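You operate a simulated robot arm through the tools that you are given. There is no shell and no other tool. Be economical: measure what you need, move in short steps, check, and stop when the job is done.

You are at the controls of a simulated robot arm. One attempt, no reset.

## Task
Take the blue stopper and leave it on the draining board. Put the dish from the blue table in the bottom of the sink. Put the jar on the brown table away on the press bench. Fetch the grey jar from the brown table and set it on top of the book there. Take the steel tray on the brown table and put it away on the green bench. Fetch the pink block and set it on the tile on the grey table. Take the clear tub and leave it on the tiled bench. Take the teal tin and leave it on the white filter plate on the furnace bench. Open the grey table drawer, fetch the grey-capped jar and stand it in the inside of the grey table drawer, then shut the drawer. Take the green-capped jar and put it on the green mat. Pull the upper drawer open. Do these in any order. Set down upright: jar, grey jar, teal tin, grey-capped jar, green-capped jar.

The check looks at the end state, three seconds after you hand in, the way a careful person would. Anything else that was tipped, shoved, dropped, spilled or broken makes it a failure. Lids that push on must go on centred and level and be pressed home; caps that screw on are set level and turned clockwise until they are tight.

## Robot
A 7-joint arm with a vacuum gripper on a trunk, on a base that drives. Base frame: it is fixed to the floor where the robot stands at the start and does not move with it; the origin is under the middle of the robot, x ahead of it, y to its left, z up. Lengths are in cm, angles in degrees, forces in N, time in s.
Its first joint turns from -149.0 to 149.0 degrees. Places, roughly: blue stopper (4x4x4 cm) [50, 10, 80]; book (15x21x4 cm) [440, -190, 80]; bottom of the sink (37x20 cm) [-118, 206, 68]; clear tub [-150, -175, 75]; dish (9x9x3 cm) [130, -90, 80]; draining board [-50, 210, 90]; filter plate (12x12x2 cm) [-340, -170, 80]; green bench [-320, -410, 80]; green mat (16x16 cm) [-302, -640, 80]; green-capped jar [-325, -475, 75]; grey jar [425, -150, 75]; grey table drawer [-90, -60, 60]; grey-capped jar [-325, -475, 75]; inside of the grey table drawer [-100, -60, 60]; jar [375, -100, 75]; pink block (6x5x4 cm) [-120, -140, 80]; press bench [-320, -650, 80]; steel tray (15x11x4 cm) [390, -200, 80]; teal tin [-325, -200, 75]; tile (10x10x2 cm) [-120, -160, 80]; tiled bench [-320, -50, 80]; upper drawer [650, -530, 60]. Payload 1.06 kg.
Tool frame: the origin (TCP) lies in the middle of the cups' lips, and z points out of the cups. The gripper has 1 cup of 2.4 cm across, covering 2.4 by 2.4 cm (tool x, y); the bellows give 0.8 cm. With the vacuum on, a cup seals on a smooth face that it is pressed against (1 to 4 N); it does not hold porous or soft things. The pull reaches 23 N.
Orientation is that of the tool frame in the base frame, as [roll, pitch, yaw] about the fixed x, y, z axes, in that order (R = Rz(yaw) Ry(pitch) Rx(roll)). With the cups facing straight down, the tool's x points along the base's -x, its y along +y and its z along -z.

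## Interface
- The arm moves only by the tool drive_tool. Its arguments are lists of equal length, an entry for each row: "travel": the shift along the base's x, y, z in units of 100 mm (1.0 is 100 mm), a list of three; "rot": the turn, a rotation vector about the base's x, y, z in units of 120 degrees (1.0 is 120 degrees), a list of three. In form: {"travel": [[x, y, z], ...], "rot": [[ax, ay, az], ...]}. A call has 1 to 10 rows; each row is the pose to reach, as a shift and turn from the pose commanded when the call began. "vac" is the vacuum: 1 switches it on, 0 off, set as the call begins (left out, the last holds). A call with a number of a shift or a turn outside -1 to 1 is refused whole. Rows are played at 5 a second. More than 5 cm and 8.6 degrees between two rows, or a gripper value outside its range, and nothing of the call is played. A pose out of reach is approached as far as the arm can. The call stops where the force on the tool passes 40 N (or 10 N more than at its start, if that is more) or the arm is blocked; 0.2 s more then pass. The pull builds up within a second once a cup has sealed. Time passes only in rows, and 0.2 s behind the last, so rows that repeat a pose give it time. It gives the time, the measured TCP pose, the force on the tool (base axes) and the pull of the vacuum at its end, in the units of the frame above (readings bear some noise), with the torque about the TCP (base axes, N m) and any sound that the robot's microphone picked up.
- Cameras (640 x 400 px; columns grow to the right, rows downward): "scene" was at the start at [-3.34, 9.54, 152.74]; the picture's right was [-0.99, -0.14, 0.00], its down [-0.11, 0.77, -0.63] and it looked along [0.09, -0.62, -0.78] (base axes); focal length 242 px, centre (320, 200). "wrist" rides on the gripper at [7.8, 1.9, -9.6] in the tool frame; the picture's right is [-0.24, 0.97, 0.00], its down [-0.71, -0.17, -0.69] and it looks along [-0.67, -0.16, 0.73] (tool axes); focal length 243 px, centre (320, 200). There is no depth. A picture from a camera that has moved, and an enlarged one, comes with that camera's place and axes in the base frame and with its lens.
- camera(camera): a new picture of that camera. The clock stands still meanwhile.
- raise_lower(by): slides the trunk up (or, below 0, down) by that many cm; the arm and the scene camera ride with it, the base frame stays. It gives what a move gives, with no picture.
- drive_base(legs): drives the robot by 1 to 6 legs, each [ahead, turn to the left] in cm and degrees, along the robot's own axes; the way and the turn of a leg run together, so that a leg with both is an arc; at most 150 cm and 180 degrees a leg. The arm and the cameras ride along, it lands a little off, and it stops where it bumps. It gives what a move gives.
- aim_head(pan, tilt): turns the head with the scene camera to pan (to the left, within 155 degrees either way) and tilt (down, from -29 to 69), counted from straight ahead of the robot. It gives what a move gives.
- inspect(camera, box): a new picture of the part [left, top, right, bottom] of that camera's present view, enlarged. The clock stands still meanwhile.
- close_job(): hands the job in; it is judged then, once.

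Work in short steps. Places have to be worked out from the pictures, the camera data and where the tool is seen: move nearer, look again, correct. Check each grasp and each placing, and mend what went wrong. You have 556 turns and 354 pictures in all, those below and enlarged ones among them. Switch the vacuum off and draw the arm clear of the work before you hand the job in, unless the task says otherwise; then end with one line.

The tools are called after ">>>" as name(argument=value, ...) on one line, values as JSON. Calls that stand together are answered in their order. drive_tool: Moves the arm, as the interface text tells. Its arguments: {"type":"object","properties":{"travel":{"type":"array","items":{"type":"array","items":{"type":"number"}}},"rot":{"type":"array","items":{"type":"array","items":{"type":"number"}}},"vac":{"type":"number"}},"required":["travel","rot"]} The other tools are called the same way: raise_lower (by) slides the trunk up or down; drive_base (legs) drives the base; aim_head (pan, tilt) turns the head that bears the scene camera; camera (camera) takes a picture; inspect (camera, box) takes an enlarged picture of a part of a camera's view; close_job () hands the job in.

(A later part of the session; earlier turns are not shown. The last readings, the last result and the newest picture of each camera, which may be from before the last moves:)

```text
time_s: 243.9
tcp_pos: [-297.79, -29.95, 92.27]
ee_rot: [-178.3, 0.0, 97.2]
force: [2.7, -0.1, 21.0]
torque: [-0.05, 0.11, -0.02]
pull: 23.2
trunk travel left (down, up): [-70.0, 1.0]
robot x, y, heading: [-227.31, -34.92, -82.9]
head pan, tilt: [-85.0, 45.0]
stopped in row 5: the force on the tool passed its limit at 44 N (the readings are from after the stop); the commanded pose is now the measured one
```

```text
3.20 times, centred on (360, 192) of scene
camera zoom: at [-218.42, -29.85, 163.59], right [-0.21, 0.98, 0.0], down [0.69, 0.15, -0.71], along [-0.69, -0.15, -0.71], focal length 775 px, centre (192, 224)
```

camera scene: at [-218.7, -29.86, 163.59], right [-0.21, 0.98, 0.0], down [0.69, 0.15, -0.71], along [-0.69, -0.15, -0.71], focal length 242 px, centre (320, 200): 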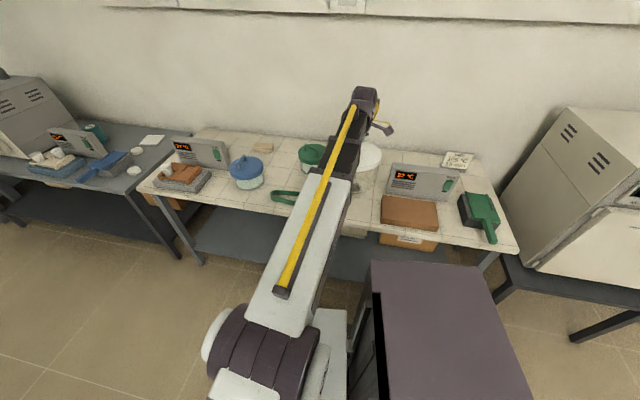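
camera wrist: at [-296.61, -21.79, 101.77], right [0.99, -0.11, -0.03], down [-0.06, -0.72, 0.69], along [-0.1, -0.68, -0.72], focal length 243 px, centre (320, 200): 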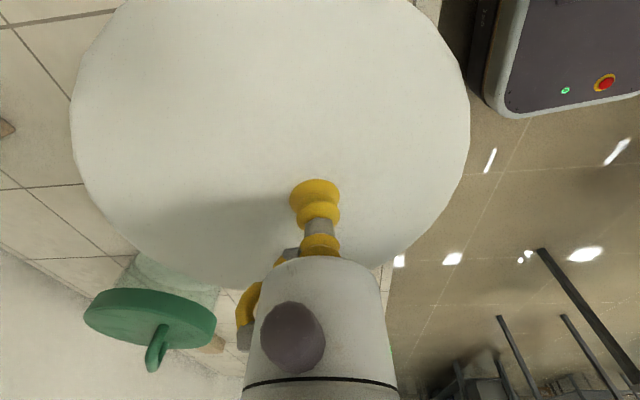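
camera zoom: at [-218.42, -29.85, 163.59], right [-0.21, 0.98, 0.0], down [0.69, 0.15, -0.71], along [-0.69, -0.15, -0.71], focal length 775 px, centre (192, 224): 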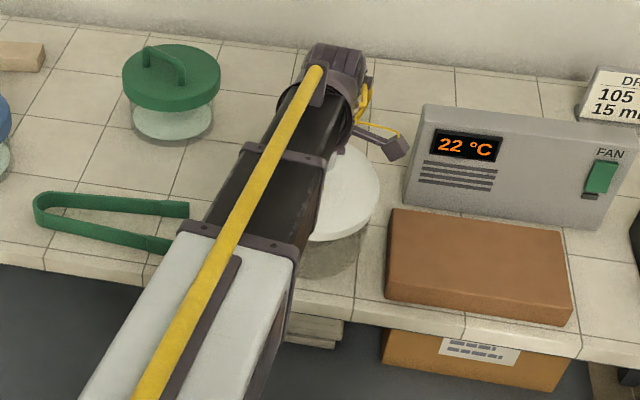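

Contact at z≈92.3 with almost no torque means flat on the bench (bench ≈82 high). That implies the dish is a bit closer than I figured, so I lift slightly, shift 1 cm toward the edge and set down again.

>>> drive_tool(travel=[[0, 0, 0.15], [0, 0, 0.3], [0.1, 0.05, 0.3], [0.1, 0.05, 0.15], [0.1, 0.05, 0.1], [0.1, 0.05, 0.06], [0.1, 0.05, 0.03], [0.1, 0.05, 0.0], [0.1, 0.05, -0.02]], rot=[[0, 0, 0], [0, 0, 0], [0, 0, 0], [0, 0, 0], [0, 0, 0], [0, 0, 0], [0, 0, 0], [0, 0, 0], [0, 0, 0]])

```text
time_s: 246.0
tcp_pos: [-297.02, -29.58, 92.17]
ee_rot: [-178.0, 0.0, 97.3]
force: [1.7, 0.5, 21.8]
torque: [0.01, 0.05, 0.1]
pull: 23.3
trunk travel left (down, up): [-70.0, 1.0]
robot x, y, heading: [-227.61, -34.81, -82.5]
head pan, tilt: [-85.0, 45.0]
stopped in row 9: the force on the tool passed its limit at 42 N (the readings are from after the stop); the commanded pose is now the measured one
```

>>> drive_tool(travel=[[0, 0, 0.05], [0, 0, 0.05], [0, 0, 0.05], [0, 0, 0.05], [0, 0, 0.12], [0, 0, 0.5], [0, 0, 1.0]], rot=[[0, 0, 0], [0, 0, 0], [0, 0, 0], [0, 0, 0], [0, 0, 0], [0, 0, 0], [0, 0, 0]], vac=0)

>>> drive_tool(travel=[[0.4, 0, 0.2], [0.8, 0, 0.4], [1.0, 0, 0.8]], rot=[[0, 0, 0], [0, 0, 0], [0, 0, 0]])

>>> drive_base(legs=[[30, 0]])

>>> aim_head(pan=-110, tilt=45)

>>> camera(camera="scene")

```text
time_s: 247.6
tcp_pos: [-297.2, -29.22, 101.83]
ee_rot: [-178.2, -0.1, 97.3]
force: [-0.4, -0.3, -0.3]
torque: [-0.02, 0.01, 0.0]
pull: 0.1
trunk travel left (down, up): [-70.0, 1.0]
robot x, y, heading: [-227.16, -34.71, -82.8]
head pan, tilt: [-85.0, 45.0]
```

```text
time_s: 248.4
tcp_pos: [-287.31, -29.64, 110.5]
ee_rot: [-178.1, 0.0, 97.2]
force: [0.1, 0.7, 0.2]
torque: [-0.01, 0.0, -0.02]
pull: 0.1
trunk travel left (down, up): [-70.0, 1.0]
robot x, y, heading: [-227.26, -34.7, -82.7]
head pan, tilt: [-85.0, 45.0]
```

```text
time_s: 250.4
tcp_pos: [-283.7, -58.96, 110.4]
ee_rot: [-178.2, -0.1, 97.4]
force: [0.3, -0.6, -0.2]
torque: [-0.01, -0.02, -0.01]
pull: 0.0
trunk travel left (down, up): [-70.0, 1.0]
robot x, y, heading: [-223.41, -63.69, -82.9]
head pan, tilt: [-85.0, 45.0]
```

```text
time_s: 251.3
tcp_pos: [-283.74, -59.09, 110.45]
ee_rot: [-178.2, 0.0, 97.4]
force: [1.1, -0.1, -0.4]
torque: [0.05, -0.01, 0.0]
pull: 0.1
trunk travel left (down, up): [-70.0, 1.0]
robot x, y, heading: [-223.53, -63.96, -82.6]
head pan, tilt: [-110.0, 45.0]
```

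```text
290 pictures are left
camera scene: at [-214.97, -55.53, 163.59], right [0.22, 0.98, 0.0], down [0.69, -0.15, -0.71], along [-0.69, 0.15, -0.71], focal length 242 px, centre (320, 200)
```

scene: 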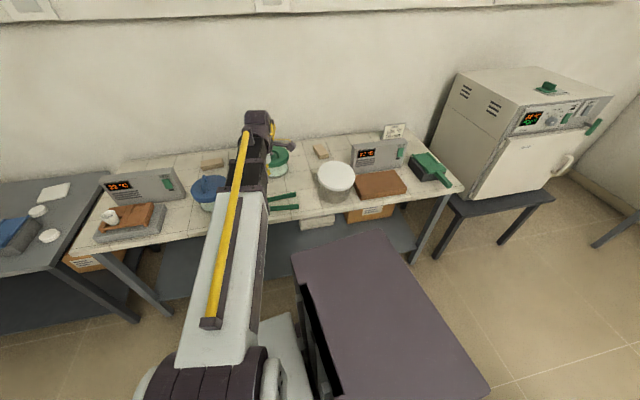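

Tub stands well. Level the tool and drive south to the furnace bench for the teal tin.

>>> drive_tool(travel=[[0.1, 0, 0.3], [0.2, 0, 0.5]], rot=[[0, -0.015, 0], [0, -0.015, 0]])

>>> drive_base(legs=[[0, -5], [115, 0]])

>>> aim_head(pan=-75, tilt=42)

>>> camera(camera="scene")

```text
time_s: 251.9
tcp_pos: [-281.74, -58.89, 115.47]
ee_rot: [180.0, 0.3, 97.4]
force: [0.2, 0.0, -0.6]
torque: [0.02, -0.02, -0.01]
pull: 0.0
trunk travel left (down, up): [-70.0, 1.0]
robot x, y, heading: [-223.26, -64.14, -82.7]
head pan, tilt: [-110.0, 45.0]
```

```text
time_s: 258.1
tcp_pos: [-276.58, -165.35, 115.42]
ee_rot: [-180.0, 0.2, 92.3]
force: [-0.2, 0.0, 0.8]
torque: [-0.03, 0.0, 0.01]
pull: 0.1
trunk travel left (down, up): [-70.0, 1.0]
robot x, y, heading: [-219.6, -175.72, -87.6]
head pan, tilt: [-110.0, 45.0]
```

```text
time_s: 259.2
tcp_pos: [-276.64, -165.37, 115.47]
ee_rot: [-179.9, 0.2, 92.2]
force: [-0.1, -0.6, 0.1]
torque: [-0.01, 0.01, 0.01]
pull: 0.0
trunk travel left (down, up): [-70.0, 1.0]
robot x, y, heading: [-219.11, -176.07, -88.0]
head pan, tilt: [-75.0, 42.0]
```

```text
289 pictures are left
camera scene: at [-210.08, -172.88, 164.03], right [-0.3, 0.96, 0.0], down [0.64, 0.2, -0.74], along [-0.71, -0.22, -0.67], focal length 242 px, centre (320, 200)
```

scene: 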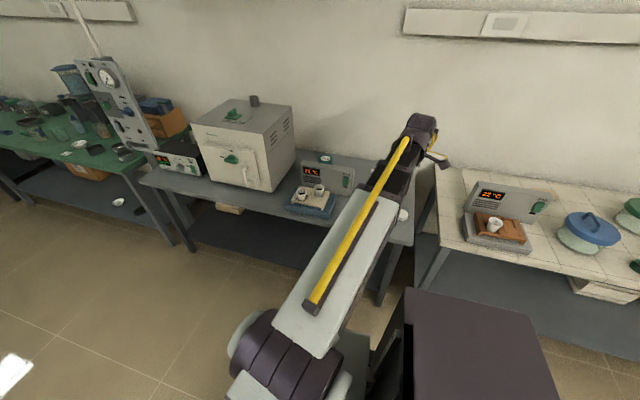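

>>> inspect(camera="scene", box=[270, 120, 450, 240])

>>> camera(camera="wrist")

```text
3.33 times, centred on (360, 180) of scene
camera zoom: at [-210.08, -172.88, 164.03], right [-0.3, 0.96, 0.0], down [0.64, 0.2, -0.74], along [-0.71, -0.22, -0.67], focal length 808 px, centre (187, 267)
```

zoom: 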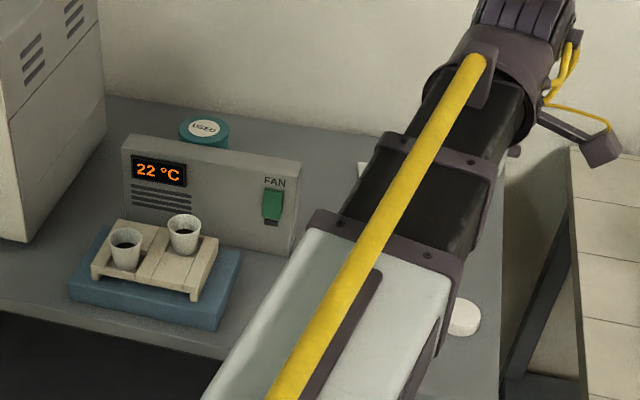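

```text
287 pictures are left
camera wrist: at [-275.05, -157.29, 125.08], right [0.98, -0.2, 0.0], down [-0.14, -0.71, 0.69], along [-0.13, -0.67, -0.73], focal length 243 px, centre (320, 200)
```

wrist: 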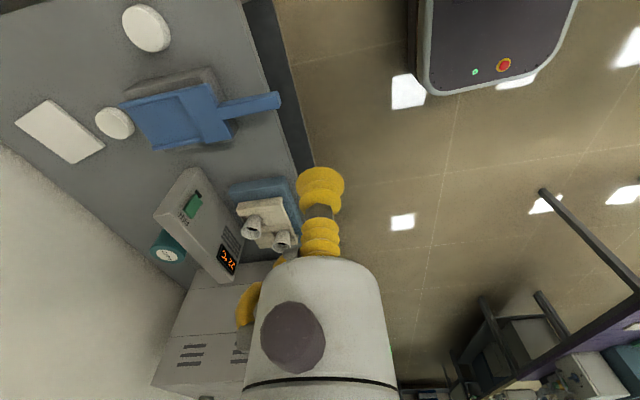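

Tin top ≈(-331,-207,84), filter plate ≈(-329,-169.5). I need the base closer to the bench: zig-zag to about (-249,-193).

>>> drive_base(legs=[[0, -60], [35, 0], [0, 60]])

>>> camera(camera="wrist")

```text
time_s: 266.8
tcp_pos: [-306.82, -183.65, 115.51]
ee_rot: [-179.9, 0.2, 92.3]
force: [0.4, 1.0, -0.8]
torque: [0.02, -0.02, -0.01]
pull: 0.0
trunk travel left (down, up): [-70.0, 1.0]
robot x, y, heading: [-249.23, -194.24, -87.9]
head pan, tilt: [-75.0, 42.0]
```

```text
286 pictures are left
camera wrist: at [-305.13, -175.5, 125.08], right [0.98, -0.2, 0.0], down [-0.14, -0.71, 0.69], along [-0.14, -0.67, -0.73], focal length 243 px, centre (320, 200)
```

wrist: 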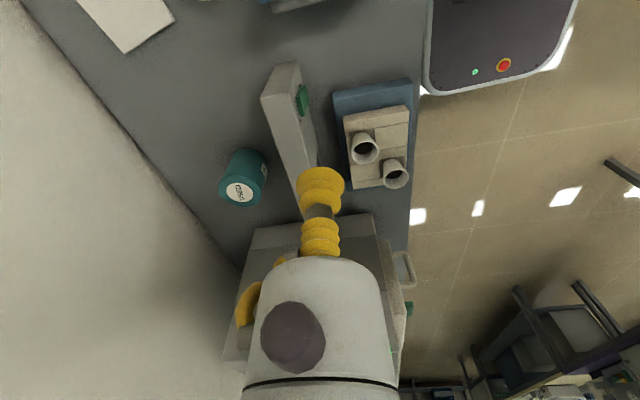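

Tin centre ≈(-326.8,-202.6), top ≈90. Move over it at height.

>>> drive_tool(travel=[[-0.34, -0.33, 0], [-0.68, -0.66, 0], [-1.0, -0.97, 0]], rot=[[0, 0, 0], [0, 0, 0], [0, 0, 0]])

>>> drive_tool(travel=[[-0.34, -0.31, 0], [-0.68, -0.62, 0], [-0.9, -0.82, 0], [-0.9, -0.82, -0.4], [-0.9, -0.82, -0.8]], rot=[[0, 0, 0], [0, 0, 0], [0, 0, 0], [0, 0, 0], [0, 0, 0]])

>>> camera(camera="wrist")

```text
time_s: 267.6
tcp_pos: [-317.24, -192.8, 115.24]
ee_rot: [179.9, 0.3, 92.2]
force: [0.2, 0.0, 1.1]
torque: [0.0, 0.0, -0.01]
pull: 0.1
trunk travel left (down, up): [-70.0, 1.0]
robot x, y, heading: [-249.02, -193.92, -87.9]
head pan, tilt: [-75.0, 42.0]
```

```text
time_s: 268.8
tcp_pos: [-325.69, -201.41, 107.32]
ee_rot: [-179.9, 0.2, 92.3]
force: [0.3, -0.9, 0.3]
torque: [0.02, 0.0, -0.03]
pull: 0.0
trunk travel left (down, up): [-70.0, 1.0]
robot x, y, heading: [-249.06, -193.5, -88.0]
head pan, tilt: [-75.0, 42.0]
```

```text
285 pictures are left
camera wrist: at [-324.07, -193.21, 116.9], right [0.98, -0.2, 0.0], down [-0.14, -0.71, 0.69], along [-0.14, -0.67, -0.73], focal length 243 px, centre (320, 200)
```

wrist: 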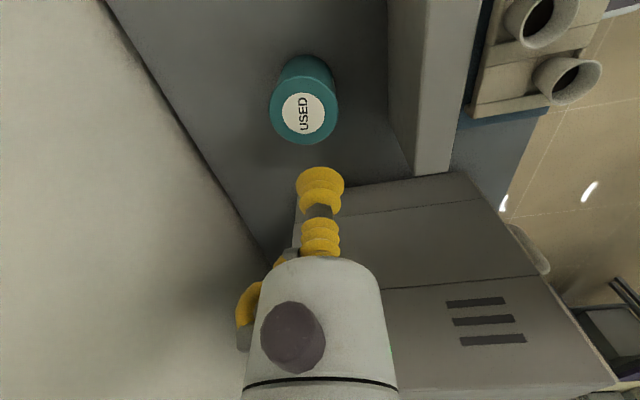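

>>> drive_tool(travel=[[-0.1, -0.1, -0.4], [-0.23, -0.25, -0.8], [-0.23, -0.25, -1.0]], rot=[[0, 0, 0], [0, 0, 0], [0, 0, 0]])

>>> camera(camera="wrist")

```text
time_s: 269.6
tcp_pos: [-328.04, -204.01, 97.47]
ee_rot: [-179.9, 0.2, 92.3]
force: [0.2, -0.3, 0.2]
torque: [0.0, 0.03, -0.01]
pull: 0.0
trunk travel left (down, up): [-70.0, 1.0]
robot x, y, heading: [-248.9, -193.97, -87.9]
head pan, tilt: [-75.0, 42.0]
```

```text
284 pictures are left
camera wrist: at [-326.37, -195.9, 107.03], right [0.98, -0.2, 0.0], down [-0.14, -0.71, 0.69], along [-0.14, -0.67, -0.73], focal length 243 px, centre (320, 200)
```

wrist: 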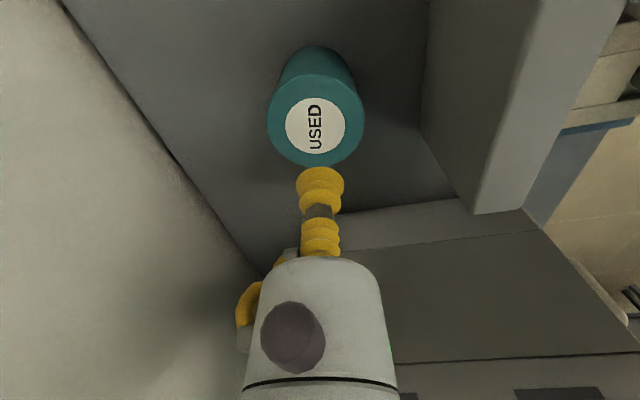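

Aligned. Descend with vacuum.

>>> drive_tool(travel=[[-0.03, 0, -0.4], [-0.03, 0, -0.6], [-0.03, 0, -0.65], [-0.03, 0, -0.69], [-0.03, 0, -0.73], [-0.03, 0, -0.77], [-0.03, 0, -0.81], [-0.03, 0, -0.85]], rot=[[0, 0, 0], [0, 0, 0], [0, 0, 0], [0, 0, 0], [0, 0, 0], [0, 0, 0], [0, 0, 0], [0, 0, 0]], vac=1)

```text
time_s: 271.4
tcp_pos: [-328.39, -204.02, 89.09]
ee_rot: [-179.9, 0.2, 92.3]
force: [0.5, -0.3, -0.1]
torque: [-0.01, 0.0, -0.05]
pull: 0.0
trunk travel left (down, up): [-70.0, 1.0]
robot x, y, heading: [-249.16, -194.09, -87.9]
head pan, tilt: [-75.0, 42.0]
```

>>> drive_tool(travel=[[0, 0, -0.04], [0, 0, -0.08], [0, 0, -0.12], [0, 0, -0.16], [0, 0, -0.2], [0, 0, -0.24], [0, 0, -0.28]], rot=[[0, 0, 0], [0, 0, 0], [0, 0, 0], [0, 0, 0], [0, 0, 0], [0, 0, 0], [0, 0, 0]])

>>> camera(camera="wrist")

```text
time_s: 273.0
tcp_pos: [-328.43, -203.93, 86.2]
ee_rot: [180.0, 0.3, 92.3]
force: [-0.7, 1.0, 0.3]
torque: [0.09, -0.01, 0.01]
pull: 22.9
trunk travel left (down, up): [-70.0, 1.0]
robot x, y, heading: [-249.11, -193.91, -87.9]
head pan, tilt: [-75.0, 42.0]
```

```text
283 pictures are left
camera wrist: at [-326.8, -195.9, 95.8], right [0.98, -0.2, 0.0], down [-0.14, -0.71, 0.69], along [-0.13, -0.67, -0.73], focal length 243 px, centre (320, 200)
```

wrist: 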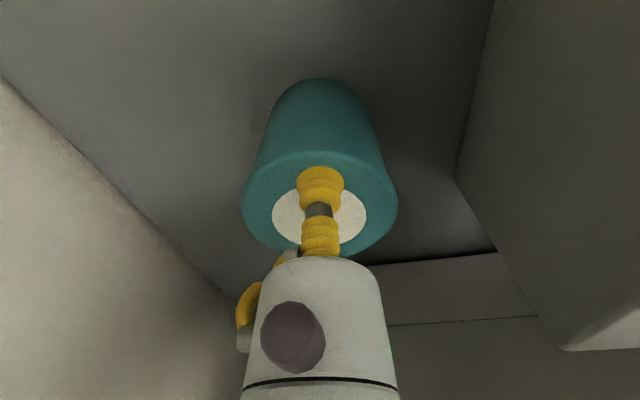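

Sealed. Lift high.

>>> drive_tool(travel=[[0, 0, 0.1], [0, 0, 0.4], [0, 0, 0.7], [0, 0, 1.0]], rot=[[0, 0, 0], [0, 0, 0], [0, 0, 0], [0, 0, 0]])

>>> drive_tool(travel=[[0, 0, 0.4], [0, 0, 0.8], [0.1, 0.3, 1.0], [0.1, 0.7, 1.0], [0.1, 1.0, 1.0]], rot=[[0, 0, 0], [0, 0, 0], [0, 0, 0], [0, 0, 0], [0, 0, 0]])

>>> drive_tool(travel=[[0, 0.45, 0], [0, 0.9, 0], [0, 1.0, 0]], rot=[[0, 0, 0], [0, 0, 0], [0, 0, 0]])

>>> camera(camera="wrist")

>>> camera(camera="scene")

```text
time_s: 274.0
tcp_pos: [-328.23, -203.83, 96.33]
ee_rot: [180.0, 0.1, 92.3]
force: [-0.4, -0.5, -3.8]
torque: [0.1, -0.02, 0.0]
pull: 23.0
trunk travel left (down, up): [-70.0, 1.0]
robot x, y, heading: [-248.9, -194.07, -87.6]
head pan, tilt: [-75.0, 42.0]
```

```text
time_s: 275.2
tcp_pos: [-327.34, -193.99, 106.3]
ee_rot: [180.0, 0.3, 92.3]
force: [-0.2, 0.1, -3.6]
torque: [0.09, -0.03, -0.02]
pull: 23.1
trunk travel left (down, up): [-70.0, 1.0]
robot x, y, heading: [-249.2, -194.19, -87.9]
head pan, tilt: [-75.0, 42.0]
```

```text
time_s: 276.0
tcp_pos: [-327.5, -184.12, 106.23]
ee_rot: [180.0, 0.3, 92.3]
force: [0.5, 0.1, -5.4]
torque: [0.13, -0.02, 0.05]
pull: 22.7
trunk travel left (down, up): [-70.0, 1.0]
robot x, y, heading: [-249.06, -194.07, -87.8]
head pan, tilt: [-75.0, 42.0]
```

```text
282 pictures are left
camera wrist: at [-325.88, -175.97, 115.79], right [0.98, -0.2, 0.0], down [-0.14, -0.71, 0.69], along [-0.13, -0.68, -0.73], focal length 243 px, centre (320, 200)
```

wrist: 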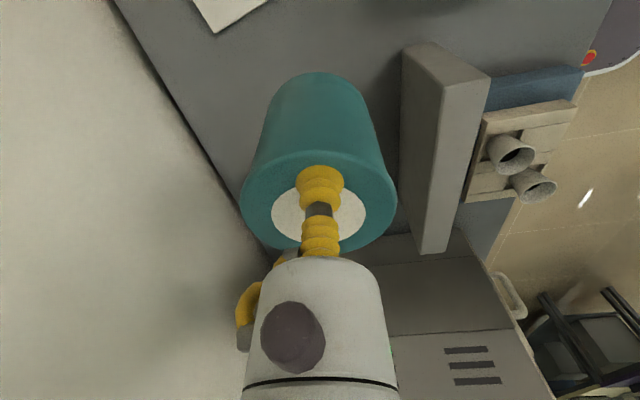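

```text
281 pictures are left
camera scene: at [-240.22, -191.16, 164.03], right [-0.3, 0.96, 0.0], down [0.64, 0.2, -0.74], along [-0.71, -0.22, -0.67], focal length 242 px, centre (320, 200)
```

scene: 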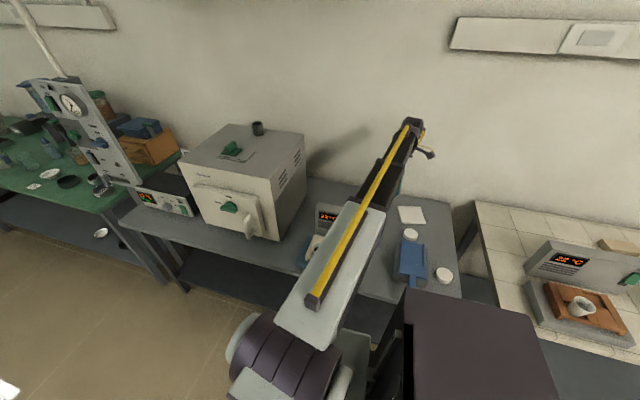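

Plate centre ≈(-335.3,-172), wall at x≈-351. Move over it.

>>> drive_tool(travel=[[-0.2, 0.35, 0], [-0.4, 0.7, 0], [-0.6, 1.0, 0]], rot=[[0, 0, 0], [0, 0, 0], [0, 0, 0]])

>>> drive_tool(travel=[[-0.17, 0.2, 0], [-0.17, 0.2, -0.4], [-0.17, 0.2, -0.8]], rot=[[0, 0, 0], [0, 0, 0], [0, 0, 0]])

>>> camera(camera="wrist")

>>> inspect(camera="scene", box=[340, 120, 500, 250])

```text
time_s: 276.8
tcp_pos: [-333.38, -173.77, 106.33]
ee_rot: [180.0, 0.2, 92.4]
force: [0.0, 0.9, -3.9]
torque: [0.13, -0.04, 0.03]
pull: 23.0
trunk travel left (down, up): [-70.0, 1.0]
robot x, y, heading: [-249.18, -194.02, -87.7]
head pan, tilt: [-75.0, 42.0]
```

```text
time_s: 277.6
tcp_pos: [-335.26, -171.84, 98.22]
ee_rot: [179.9, 0.2, 92.3]
force: [0.0, -0.4, -4.8]
torque: [0.09, -0.04, -0.01]
pull: 22.5
trunk travel left (down, up): [-70.0, 1.0]
robot x, y, heading: [-248.91, -194.03, -87.7]
head pan, tilt: [-75.0, 42.0]
```

```text
280 pictures are left
camera wrist: at [-333.57, -163.74, 107.79], right [0.98, -0.2, 0.0], down [-0.14, -0.71, 0.69], along [-0.14, -0.67, -0.73], focal length 243 px, centre (320, 200)
```

wrist: 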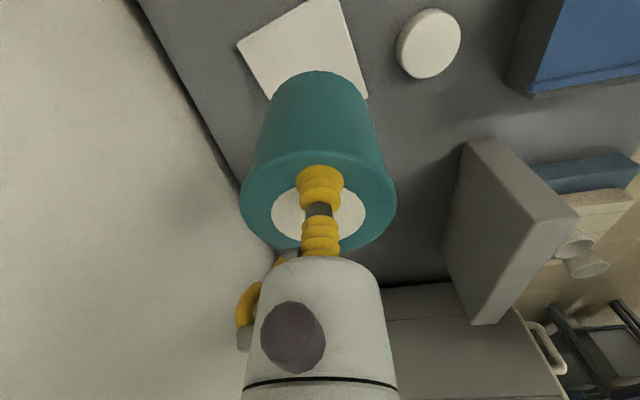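

```text
3.08 times, centred on (420, 185) of scene
camera zoom: at [-240.24, -191.17, 164.03], right [-0.29, 0.96, 0.0], down [0.64, 0.2, -0.74], along [-0.71, -0.22, -0.67], focal length 746 px, centre (12, 246)
```

zoom: 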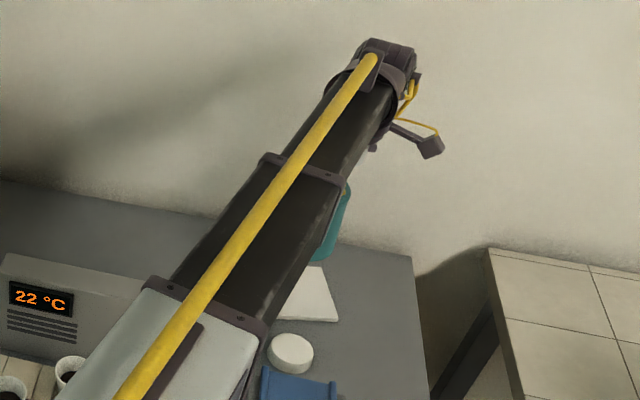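

Refined plate centre ≈(-336.8,-171.9). Shift and lower; contact expected around z 88.

>>> drive_tool(travel=[[-0.15, 0, -0.3], [-0.15, 0, -0.6], [-0.15, 0, -0.8], [-0.15, 0, -0.88], [-0.15, 0, -0.92], [-0.15, 0, -0.96], [-0.15, 0, -1.0]], rot=[[0, 0, 0], [0, 0, 0], [0, 0, 0], [0, 0, 0], [0, 0, 0], [0, 0, 0], [0, 0, 0]])

>>> camera(camera="wrist")

```text
time_s: 279.2
tcp_pos: [-336.62, -172.08, 88.29]
ee_rot: [-179.9, 0.2, 92.3]
force: [-0.2, 0.1, -4.7]
torque: [0.1, -0.03, 0.02]
pull: 22.8
trunk travel left (down, up): [-70.0, 1.0]
robot x, y, heading: [-249.36, -193.86, -87.9]
head pan, tilt: [-75.0, 42.0]
```

```text
278 pictures are left
camera wrist: at [-334.9, -163.94, 97.74], right [0.98, -0.2, 0.0], down [-0.14, -0.71, 0.69], along [-0.14, -0.67, -0.73], focal length 243 px, centre (320, 200)
```

wrist: 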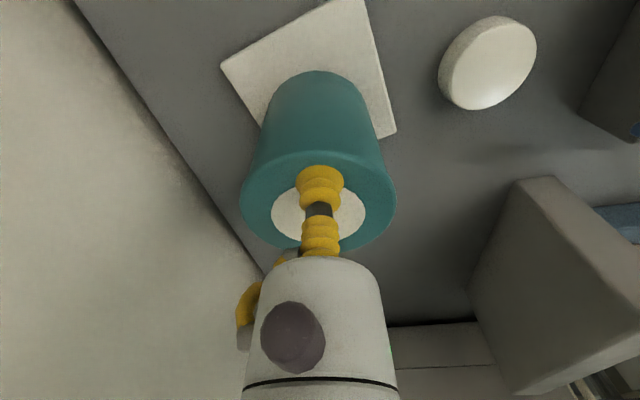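

>>> drive_tool(travel=[[-0.02, 0.01, -0.03], [-0.02, 0.01, -0.06], [-0.02, 0.01, -0.09], [-0.02, 0.01, -0.12], [-0.02, 0.01, -0.15], [-0.02, 0.01, -0.18], [-0.02, 0.01, -0.21], [-0.02, 0.01, -0.24]], rot=[[0, 0, 0], [0, 0, 0], [0, 0, 0], [0, 0, 0], [0, 0, 0], [0, 0, 0], [0, 0, 0], [0, 0, 0]])

```text
time_s: 281.0
tcp_pos: [-336.69, -171.88, 86.19]
ee_rot: [-179.6, 0.1, 92.2]
force: [-4.0, 5.5, 32.6]
torque: [-0.25, -0.03, -0.08]
pull: 23.4
trunk travel left (down, up): [-70.0, 1.0]
robot x, y, heading: [-248.92, -193.86, -88.0]
head pan, tilt: [-75.0, 42.0]
```

Firm contact. Release and retreat upward.

>>> drive_tool(travel=[[0, 0, 0.06], [0, 0, 0.08], [0, 0, 0.08], [0, 0, 0.08], [0, 0, 0.16], [0, 0, 0.5], [0, 0, 1.0]], rot=[[0, 0, 0], [0, 0, 0], [0, 0, 0], [0, 0, 0], [0, 0, 0], [0, 0, 0], [0, 0, 0]], vac=0)

>>> drive_tool(travel=[[0, 0, 0.5], [0, 0, 1.0]], rot=[[0, 0, 0], [0, 0, 0]])

>>> camera(camera="wrist")

```text
time_s: 282.6
tcp_pos: [-336.82, -172.23, 95.89]
ee_rot: [-180.0, 0.4, 92.3]
force: [0.5, 0.2, 0.9]
torque: [0.0, -0.01, -0.03]
pull: 0.0
trunk travel left (down, up): [-70.0, 1.0]
robot x, y, heading: [-249.34, -193.82, -88.0]
head pan, tilt: [-75.0, 42.0]
```

```text
time_s: 283.2
tcp_pos: [-336.98, -172.08, 105.59]
ee_rot: [-179.9, 0.3, 92.3]
force: [-0.7, -0.5, -0.5]
torque: [0.0, 0.0, -0.02]
pull: 0.1
trunk travel left (down, up): [-70.0, 1.0]
robot x, y, heading: [-249.15, -194.33, -87.6]
head pan, tilt: [-75.0, 42.0]
```

```text
277 pictures are left
camera wrist: at [-335.34, -164.1, 115.21], right [0.98, -0.2, 0.0], down [-0.14, -0.71, 0.69], along [-0.14, -0.67, -0.73], focal length 243 px, centre (320, 200)
```

wrist: 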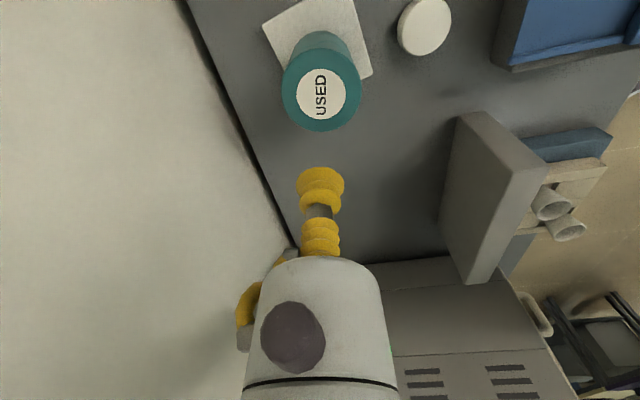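

Tin stands on the plate. Retract, back out of the bench, then drive south to the green bench.

>>> drive_tool(travel=[[0.3, 0, 0.3], [0.6, 0, 0.6], [1.0, 0, 0.8]], rot=[[0, 0, 0], [0, 0, 0], [0, 0, 0]])

>>> drive_tool(travel=[[0.4, -0.1, 0], [0.8, -0.2, 0], [1.0, -0.2, 0]], rot=[[0, 0, 0], [0, 0, 0], [0, 0, 0]])

>>> drive_base(legs=[[0, -60], [-45, 0], [0, 60], [130, 0]])

>>> aim_head(pan=-60, tilt=35)

>>> camera(camera="scene")

```text
time_s: 284.0
tcp_pos: [-326.8, -171.96, 113.61]
ee_rot: [-179.9, 0.2, 92.2]
force: [-0.3, 0.4, 0.6]
torque: [0.01, 0.02, -0.01]
pull: 0.1
trunk travel left (down, up): [-70.0, 1.0]
robot x, y, heading: [-249.12, -193.98, -88.2]
head pan, tilt: [-75.0, 42.0]
```

```text
time_s: 284.8
tcp_pos: [-316.61, -173.81, 113.68]
ee_rot: [-180.0, 0.2, 92.4]
force: [-0.2, -0.8, 1.1]
torque: [0.0, 0.01, -0.02]
pull: 0.0
trunk travel left (down, up): [-70.0, 1.0]
robot x, y, heading: [-249.02, -193.8, -88.1]
head pan, tilt: [-75.0, 42.0]
```

```text
time_s: 299.0
tcp_pos: [-271.59, -278.79, 113.6]
ee_rot: [-179.9, 0.2, 92.9]
force: [0.0, 0.0, -0.3]
torque: [-0.02, -0.01, -0.01]
pull: 0.1
trunk travel left (down, up): [-70.0, 1.0]
robot x, y, heading: [-203.62, -298.11, -87.3]
head pan, tilt: [-75.0, 42.0]
```

```text
time_s: 299.7
tcp_pos: [-271.61, -278.77, 113.74]
ee_rot: [180.0, 0.2, 92.8]
force: [1.1, 0.0, 0.3]
torque: [-0.01, 0.0, -0.02]
pull: 0.0
trunk travel left (down, up): [-70.0, 1.0]
robot x, y, heading: [-203.76, -298.09, -87.2]
head pan, tilt: [-60.0, 35.0]
```

```text
276 pictures are left
camera scene: at [-194.22, -297.44, 165.07], right [-0.54, 0.84, 0.0], down [0.48, 0.31, -0.82], along [-0.69, -0.44, -0.57], focal length 242 px, centre (320, 200)
```

scene: 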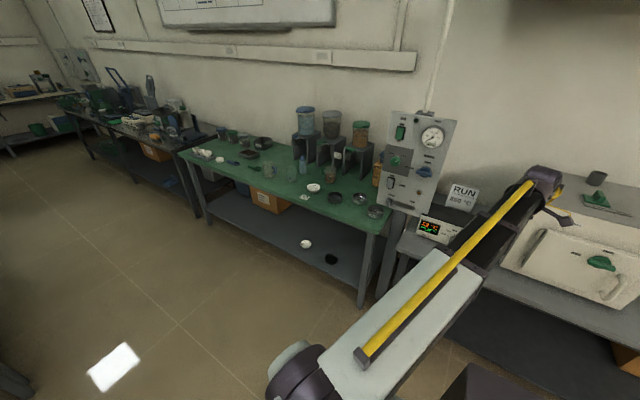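

The green bench spans y≈-319…-498. Drive further south and look at its far end.

>>> drive_base(legs=[[0, -3], [150, 0]])

>>> aim_head(pan=-75, tilt=42)

>>> camera(camera="scene")

>>> camera(camera="wrist")

```text
time_s: 307.9
tcp_pos: [-268.86, -434.92, 113.72]
ee_rot: [-180.0, 0.2, 92.0]
force: [-0.5, -1.3, 0.7]
torque: [0.01, 0.02, 0.0]
pull: 0.1
trunk travel left (down, up): [-70.0, 1.0]
robot x, y, heading: [-201.42, -455.33, -88.1]
head pan, tilt: [-60.0, 35.0]
```

```text
time_s: 308.7
tcp_pos: [-268.78, -434.77, 113.68]
ee_rot: [179.9, 0.1, 92.1]
force: [-0.1, -0.6, 0.2]
torque: [-0.03, -0.02, 0.04]
pull: 0.0
trunk travel left (down, up): [-70.0, 1.0]
robot x, y, heading: [-200.97, -455.24, -88.2]
head pan, tilt: [-75.0, 42.0]
```

```text
275 pictures are left
camera scene: at [-192.36, -452.6, 164.03], right [-0.29, 0.96, 0.0], down [0.64, 0.19, -0.74], along [-0.71, -0.22, -0.67], focal length 242 px, centre (320, 200)
```

scene: 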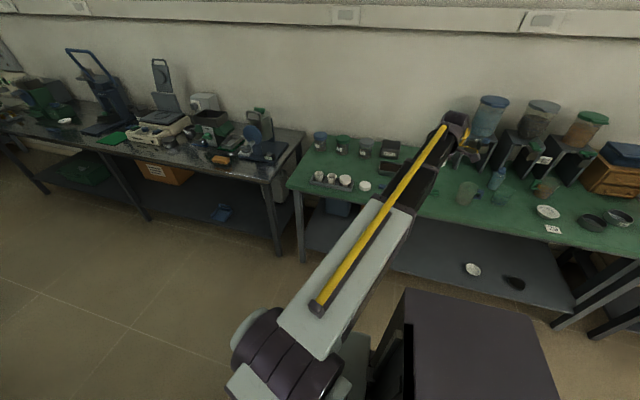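

```text
274 pictures are left
camera wrist: at [-267.13, -426.72, 123.26], right [0.98, -0.2, 0.0], down [-0.15, -0.71, 0.69], along [-0.14, -0.67, -0.73], focal length 243 px, centre (320, 200)
```

wrist: 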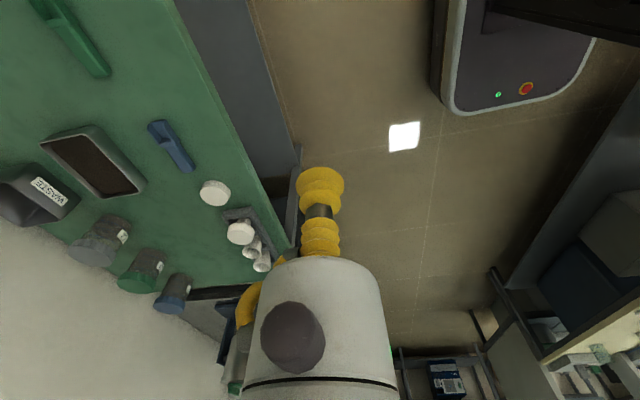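

>>> inspect(camera="scene", box=[280, 110, 440, 220])

>>> inspect(camera="wrist", box=[0, 100, 320, 320])

```text
3.64 times, centred on (360, 165) of scene
camera zoom: at [-192.36, -452.6, 164.03], right [-0.29, 0.96, 0.0], down [0.64, 0.19, -0.74], along [-0.71, -0.22, -0.67], focal length 881 px, centre (174, 327)
```

zoom: 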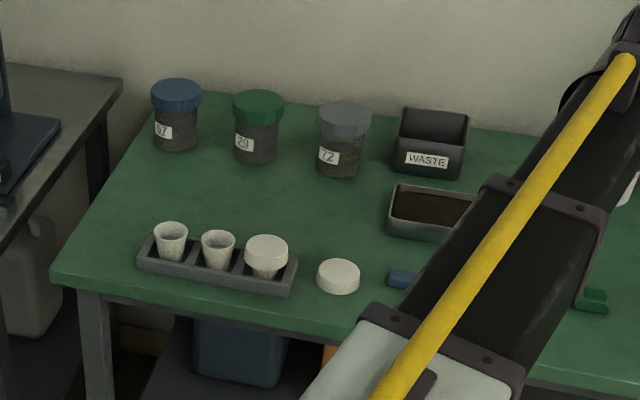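

```text
1.82 times, centred on (160, 210) of wrist
camera zoom: at [-267.13, -426.72, 123.26], right [0.98, -0.2, 0.0], down [-0.15, -0.71, 0.69], along [-0.14, -0.67, -0.73], focal length 441 px, centre (611, 182)
```

zoom: 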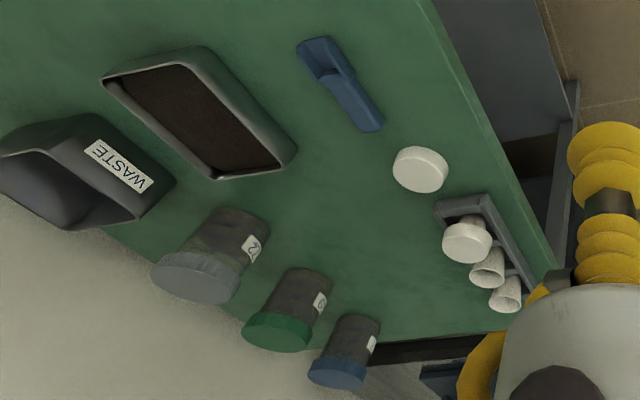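

Three capped jars at the back: green cap at ≈(-332,-480), grey cap ≈(-333,-465), tops ≈89. I'll fetch the green-capped one: zig-zag closer to the bench.

>>> drive_base(legs=[[0, -60], [60, 0], [0, 76]])

>>> camera(camera="wrist")

```text
time_s: 317.9
tcp_pos: [-321.84, -485.62, 113.84]
ee_rot: [-179.9, 0.2, 108.1]
force: [0.6, -0.2, 0.3]
torque: [-0.01, 0.03, 0.0]
pull: 0.0
trunk travel left (down, up): [-70.0, 1.0]
robot x, y, heading: [-250.75, -486.24, -72.0]
head pan, tilt: [-75.0, 42.0]
```

```text
271 pictures are left
camera wrist: at [-322.42, -477.35, 123.26], right [1.0, 0.08, 0.0], down [0.06, -0.72, 0.69], along [0.06, -0.69, -0.73], focal length 243 px, centre (320, 200)
```

wrist: 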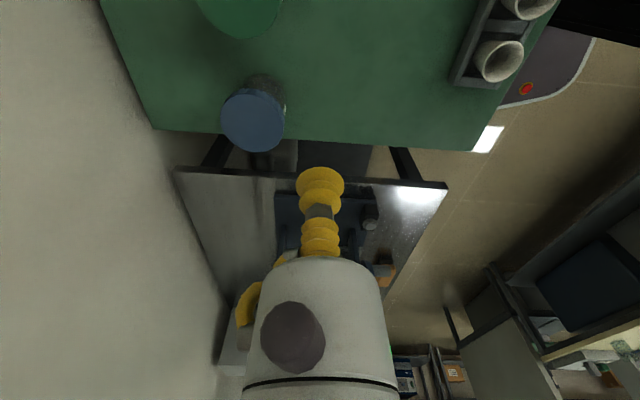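

>>> drive_tool(travel=[[-0.3, 0.2, 0], [-0.6, 0.4, 0], [-0.9, 0.6, 0], [-0.9, 0.6, -0.4], [-0.9, 0.6, -0.8]], rot=[[0, 0, 0], [0, 0, 0], [0, 0, 0], [0, 0, 0], [0, 0, 0]])

>>> camera(camera="wrist")

```text
time_s: 319.1
tcp_pos: [-330.87, -479.4, 105.64]
ee_rot: [-179.9, 0.2, 108.1]
force: [0.9, -0.2, -0.5]
torque: [0.01, -0.02, -0.02]
pull: 0.1
trunk travel left (down, up): [-70.0, 1.0]
robot x, y, heading: [-251.39, -486.49, -71.9]
head pan, tilt: [-75.0, 42.0]
```

```text
270 pictures are left
camera wrist: at [-331.42, -471.18, 115.13], right [1.0, 0.08, 0.0], down [0.06, -0.72, 0.69], along [0.05, -0.69, -0.73], focal length 243 px, centre (320, 200)
```

wrist: 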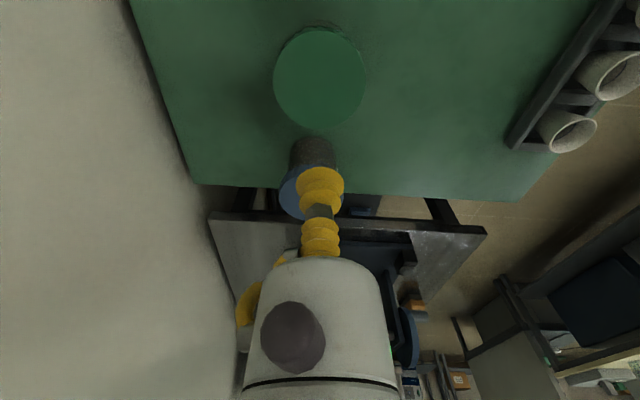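

Aligned over the green cap. Descend with vacuum.

>>> drive_tool(travel=[[0, 0.03, -0.4], [0, 0.05, -0.8], [0, 0.05, -1.0], [0, 0.05, -1.0]], rot=[[0, 0, 0], [0, 0, 0], [0, 0, 0], [0, 0, 0]], vac=1)

>>> camera(camera="wrist")

```text
time_s: 320.1
tcp_pos: [-330.66, -479.05, 95.47]
ee_rot: [-179.9, 0.2, 108.2]
force: [-0.3, 0.5, 0.5]
torque: [0.02, 0.01, 0.0]
pull: 0.0
trunk travel left (down, up): [-70.0, 1.0]
robot x, y, heading: [-251.18, -485.93, -72.0]
head pan, tilt: [-75.0, 42.0]
```

```text
269 pictures are left
camera wrist: at [-331.28, -470.79, 105.02], right [1.0, 0.08, 0.0], down [0.06, -0.72, 0.69], along [0.05, -0.69, -0.73], focal length 243 px, centre (320, 200)
```

wrist: 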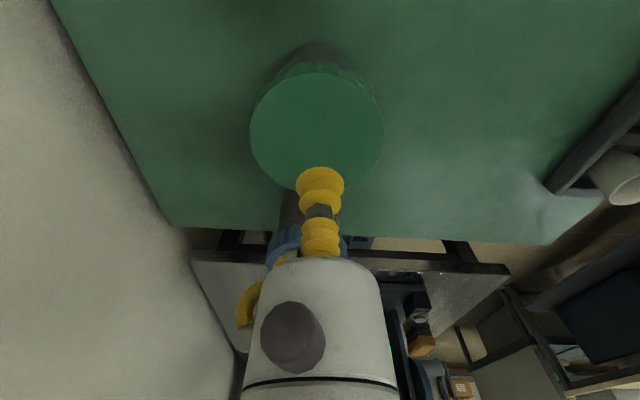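

>>> drive_tool(travel=[[-0.02, 0.05, -0.3], [-0.02, 0.05, -0.37], [-0.02, 0.05, -0.41], [-0.02, 0.05, -0.45], [-0.02, 0.05, -0.49], [-0.02, 0.05, -0.53], [-0.02, 0.05, -0.57], [-0.02, 0.05, -0.61], [-0.02, 0.05, -0.65]], rot=[[0, 0, 0], [0, 0, 0], [0, 0, 0], [0, 0, 0], [0, 0, 0], [0, 0, 0], [0, 0, 0], [0, 0, 0], [0, 0, 0]])

```text
time_s: 322.1
tcp_pos: [-330.93, -478.5, 89.77]
ee_rot: [-179.6, -0.1, 108.2]
force: [2.4, 0.3, 20.6]
torque: [0.01, -0.06, -0.03]
pull: 23.0
trunk travel left (down, up): [-70.0, 1.0]
robot x, y, heading: [-251.33, -486.46, -71.9]
head pan, tilt: [-75.0, 42.0]
stopped in row 9: the force on the tool passed its limit at 46 N (the readings are from after the stop); the commanded pose is now the measured one
```

Sealed. Lift slowly and check the jar comes with its cap.

>>> drive_tool(travel=[[0, 0, 0.08], [0, 0, 0.2], [0, 0, 0.4], [0, 0, 0.7], [0, 0, 1.0]], rot=[[0, 0, 0], [0, 0, 0], [0, 0, 0], [0, 0, 0], [0, 0, 0]])

>>> camera(camera="wrist")

```text
time_s: 323.3
tcp_pos: [-331.19, -478.64, 99.42]
ee_rot: [-179.8, 0.2, 108.2]
force: [-0.1, -0.1, -2.8]
torque: [0.0, 0.0, -0.01]
pull: 22.8
trunk travel left (down, up): [-70.0, 1.0]
robot x, y, heading: [-251.34, -486.16, -72.0]
head pan, tilt: [-75.0, 42.0]
```

```text
268 pictures are left
camera wrist: at [-331.74, -470.37, 109.06], right [1.0, 0.08, 0.0], down [0.06, -0.72, 0.69], along [0.05, -0.69, -0.73], focal length 243 px, centre (320, 200)
```

wrist: 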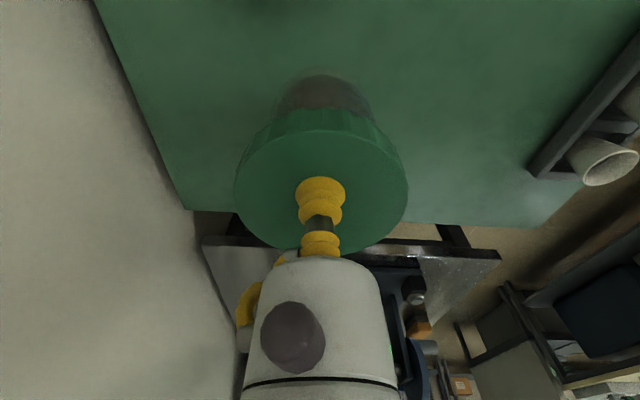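

Jar is held with its cap. Raise, retract, and leave the bench toward the press bench.

>>> drive_tool(travel=[[0, 0, 0.45], [0, 0, 0.9], [0.45, 0, 0.9], [0.9, 0, 1.0]], rot=[[0, 0, 0], [0, 0, 0], [0, 0, 0], [0, 0, 0]])

>>> drive_tool(travel=[[0, 0, 0.45], [0.2, 0, 0.8]], rot=[[0, 0, 0], [0, 0, 0]])

>>> drive_base(legs=[[0, -76], [-60, 0], [0, 60], [100, 0]])

>>> aim_head(pan=-60, tilt=38)

>>> camera(camera="scene")

```text
time_s: 324.3
tcp_pos: [-322.08, -478.27, 109.05]
ee_rot: [-179.6, 0.1, 108.1]
force: [0.0, 0.7, -3.8]
torque: [0.03, -0.02, -0.01]
pull: 22.5
trunk travel left (down, up): [-70.0, 1.0]
robot x, y, heading: [-251.41, -486.11, -71.8]
head pan, tilt: [-75.0, 42.0]
```

```text
time_s: 324.9
tcp_pos: [-319.73, -478.2, 117.37]
ee_rot: [-179.7, 0.1, 108.2]
force: [0.1, -0.7, -3.4]
torque: [0.05, 0.01, -0.02]
pull: 22.8
trunk travel left (down, up): [-70.0, 1.0]
robot x, y, heading: [-251.53, -486.4, -71.9]
head pan, tilt: [-75.0, 42.0]
```

```text
time_s: 339.1
tcp_pos: [-260.91, -528.35, 117.23]
ee_rot: [-179.7, 0.1, 92.0]
force: [0.0, 0.4, -3.6]
torque: [0.03, -0.04, 0.03]
pull: 23.2
trunk travel left (down, up): [-70.0, 1.0]
robot x, y, heading: [-197.31, -555.31, -88.1]
head pan, tilt: [-75.0, 42.0]
```

```text
time_s: 339.9
tcp_pos: [-260.82, -528.3, 117.23]
ee_rot: [-179.8, 0.1, 91.9]
force: [-0.2, 0.4, -3.8]
torque: [0.0, -0.02, -0.01]
pull: 23.2
trunk travel left (down, up): [-70.0, 1.0]
robot x, y, heading: [-197.61, -555.23, -88.5]
head pan, tilt: [-60.0, 38.0]
```

```text
267 pictures are left
camera scene: at [-187.66, -554.66, 164.62], right [-0.53, 0.85, 0.0], down [0.52, 0.33, -0.79], along [-0.67, -0.42, -0.62], focal length 242 px, centre (320, 200)
```

scene: 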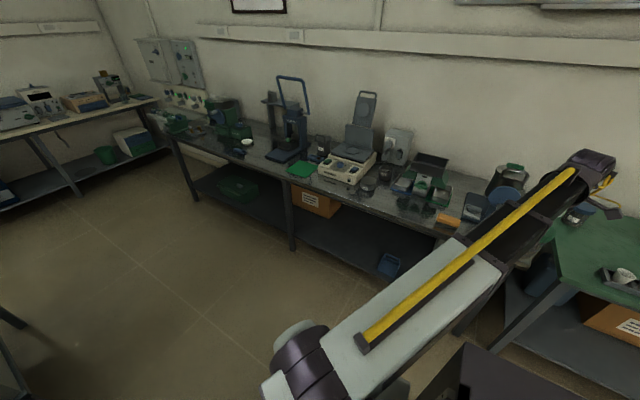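

Green mat ≈(-304,-642) on this press bench. Zoom to check surroundings and free space for the later jar.

>>> inspect(camera="scene", box=[160, 80, 480, 260])

```text
2.00 times, centred on (320, 170) of scene
camera zoom: at [-187.66, -554.66, 164.62], right [-0.53, 0.85, 0.0], down [0.52, 0.33, -0.79], along [-0.67, -0.42, -0.62], focal length 485 px, centre (320, 260)
```

zoom: 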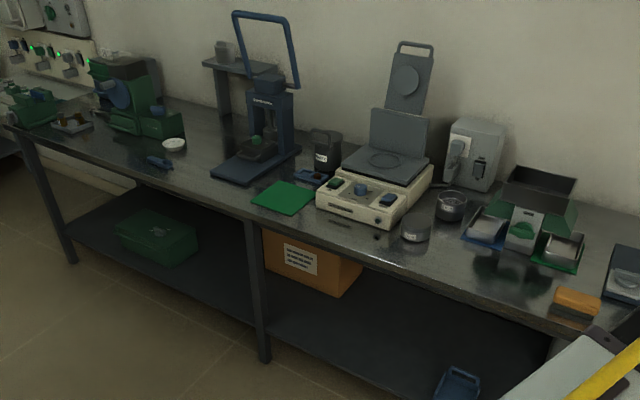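

Drive to put the jar over the mat.

>>> drive_base(legs=[[0, -25], [94, 0], [0, 48]])

>>> camera(camera="wrist")

>>> aim_head(pan=-90, tilt=42)

>>> camera(camera="scene")

```text
time_s: 348.4
tcp_pos: [-307.14, -639.51, 117.21]
ee_rot: [-179.9, 0.1, 111.3]
force: [-0.8, 0.1, -3.8]
torque: [0.03, -0.01, -0.04]
pull: 23.0
trunk travel left (down, up): [-70.0, 1.0]
robot x, y, heading: [-238.55, -643.97, -68.6]
head pan, tilt: [-60.0, 38.0]
```

```text
265 pictures are left
camera wrist: at [-308.13, -631.42, 126.86], right [0.99, 0.13, 0.0], down [0.1, -0.72, 0.69], along [0.09, -0.68, -0.73], focal length 243 px, centre (320, 200)
```

wrist: 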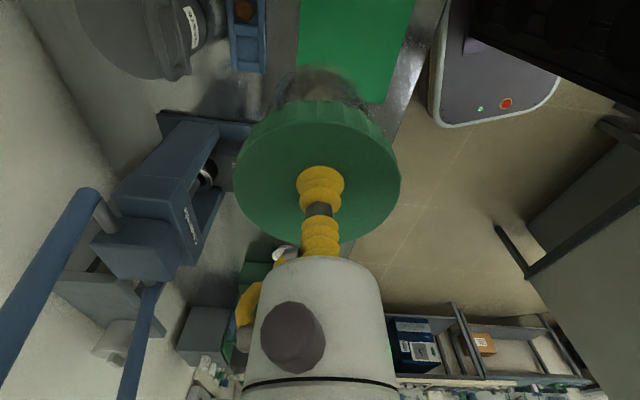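

```text
time_s: 349.3
tcp_pos: [-307.13, -639.73, 117.25]
ee_rot: [-179.8, 0.1, 111.3]
force: [0.2, -0.8, -3.6]
torque: [0.03, 0.01, 0.0]
pull: 22.9
trunk travel left (down, up): [-70.0, 1.0]
robot x, y, heading: [-238.14, -644.01, -68.8]
head pan, tilt: [-90.0, 42.0]
```

```text
264 pictures are left
camera scene: at [-231.7, -636.57, 164.03], right [-0.36, 0.93, 0.0], down [0.62, 0.24, -0.74], along [-0.69, -0.27, -0.67], focal length 242 px, centre (320, 200)
```

scene: 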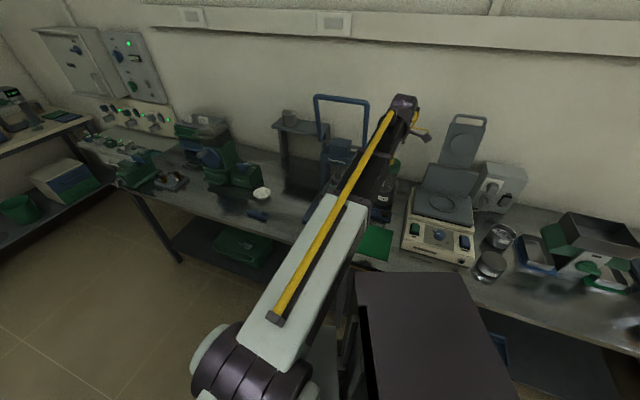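

Mat centre ≈(-302.2,-640). Shift +5 cm in x and lower in stages.

>>> drive_tool(travel=[[0.3, 0, 0], [0.48, -0.04, -0.3], [0.48, -0.04, -0.7], [0.48, -0.04, -1.0]], rot=[[0, 0, 0], [0, 0, 0], [0, 0, 0], [0, 0, 0]])

>>> drive_tool(travel=[[0, 0, -0.4], [0, 0, -0.8], [0, 0, -1.0]], rot=[[0, 0, 0], [0, 0, 0], [0, 0, 0]])

>>> camera(camera="wrist")

```text
time_s: 350.3
tcp_pos: [-302.05, -639.65, 107.48]
ee_rot: [-179.7, 0.0, 111.3]
force: [-0.4, 0.7, -3.0]
torque: [0.03, -0.02, 0.04]
pull: 22.6
trunk travel left (down, up): [-70.0, 1.0]
robot x, y, heading: [-238.34, -643.77, -68.5]
head pan, tilt: [-90.0, 42.0]
```

```text
time_s: 351.1
tcp_pos: [-302.26, -640.02, 97.26]
ee_rot: [-179.6, 0.1, 111.3]
force: [-0.4, 0.1, -3.5]
torque: [0.02, 0.02, 0.0]
pull: 22.5
trunk travel left (down, up): [-70.0, 1.0]
robot x, y, heading: [-238.21, -644.38, -69.1]
head pan, tilt: [-90.0, 42.0]
```

```text
263 pictures are left
camera wrist: at [-303.21, -631.83, 106.81], right [0.99, 0.13, 0.0], down [0.1, -0.72, 0.69], along [0.09, -0.68, -0.73], focal length 243 px, centre (320, 200)
```

wrist: 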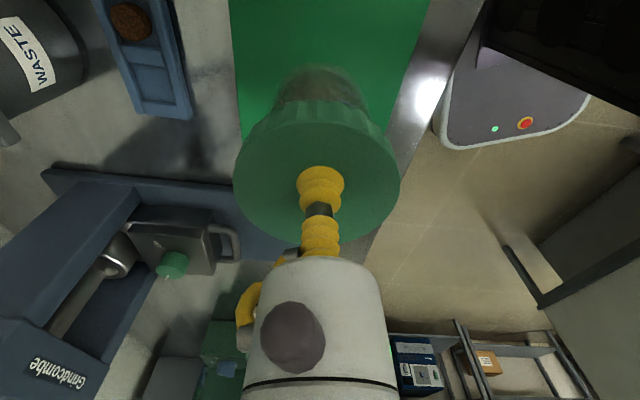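

Centred on mat. Lower to contact.

>>> drive_tool(travel=[[0, 0, -0.35], [0, 0, -0.55], [0, 0, -0.6], [0, 0, -0.64], [0, 0, -0.68], [0, 0, -0.72], [0, 0, -0.76], [0, 0, -0.8], [0, 0, -0.84]], rot=[[0, 0, 0], [0, 0, 0], [0, 0, 0], [0, 0, 0], [0, 0, 0], [0, 0, 0], [0, 0, 0], [0, 0, 0], [0, 0, 0]])

```text
time_s: 352.7
tcp_pos: [-302.36, -639.96, 90.35]
ee_rot: [-179.3, 0.0, 111.2]
force: [1.3, 1.0, 22.4]
torque: [-0.07, -0.08, 0.0]
pull: 22.6
trunk travel left (down, up): [-70.0, 1.0]
robot x, y, heading: [-238.17, -644.09, -68.9]
head pan, tilt: [-90.0, 42.0]
stopped in row 7: the force on the tool passed its limit at 46 N (the readings are from after the stop); the commanded pose is now the measured one
```

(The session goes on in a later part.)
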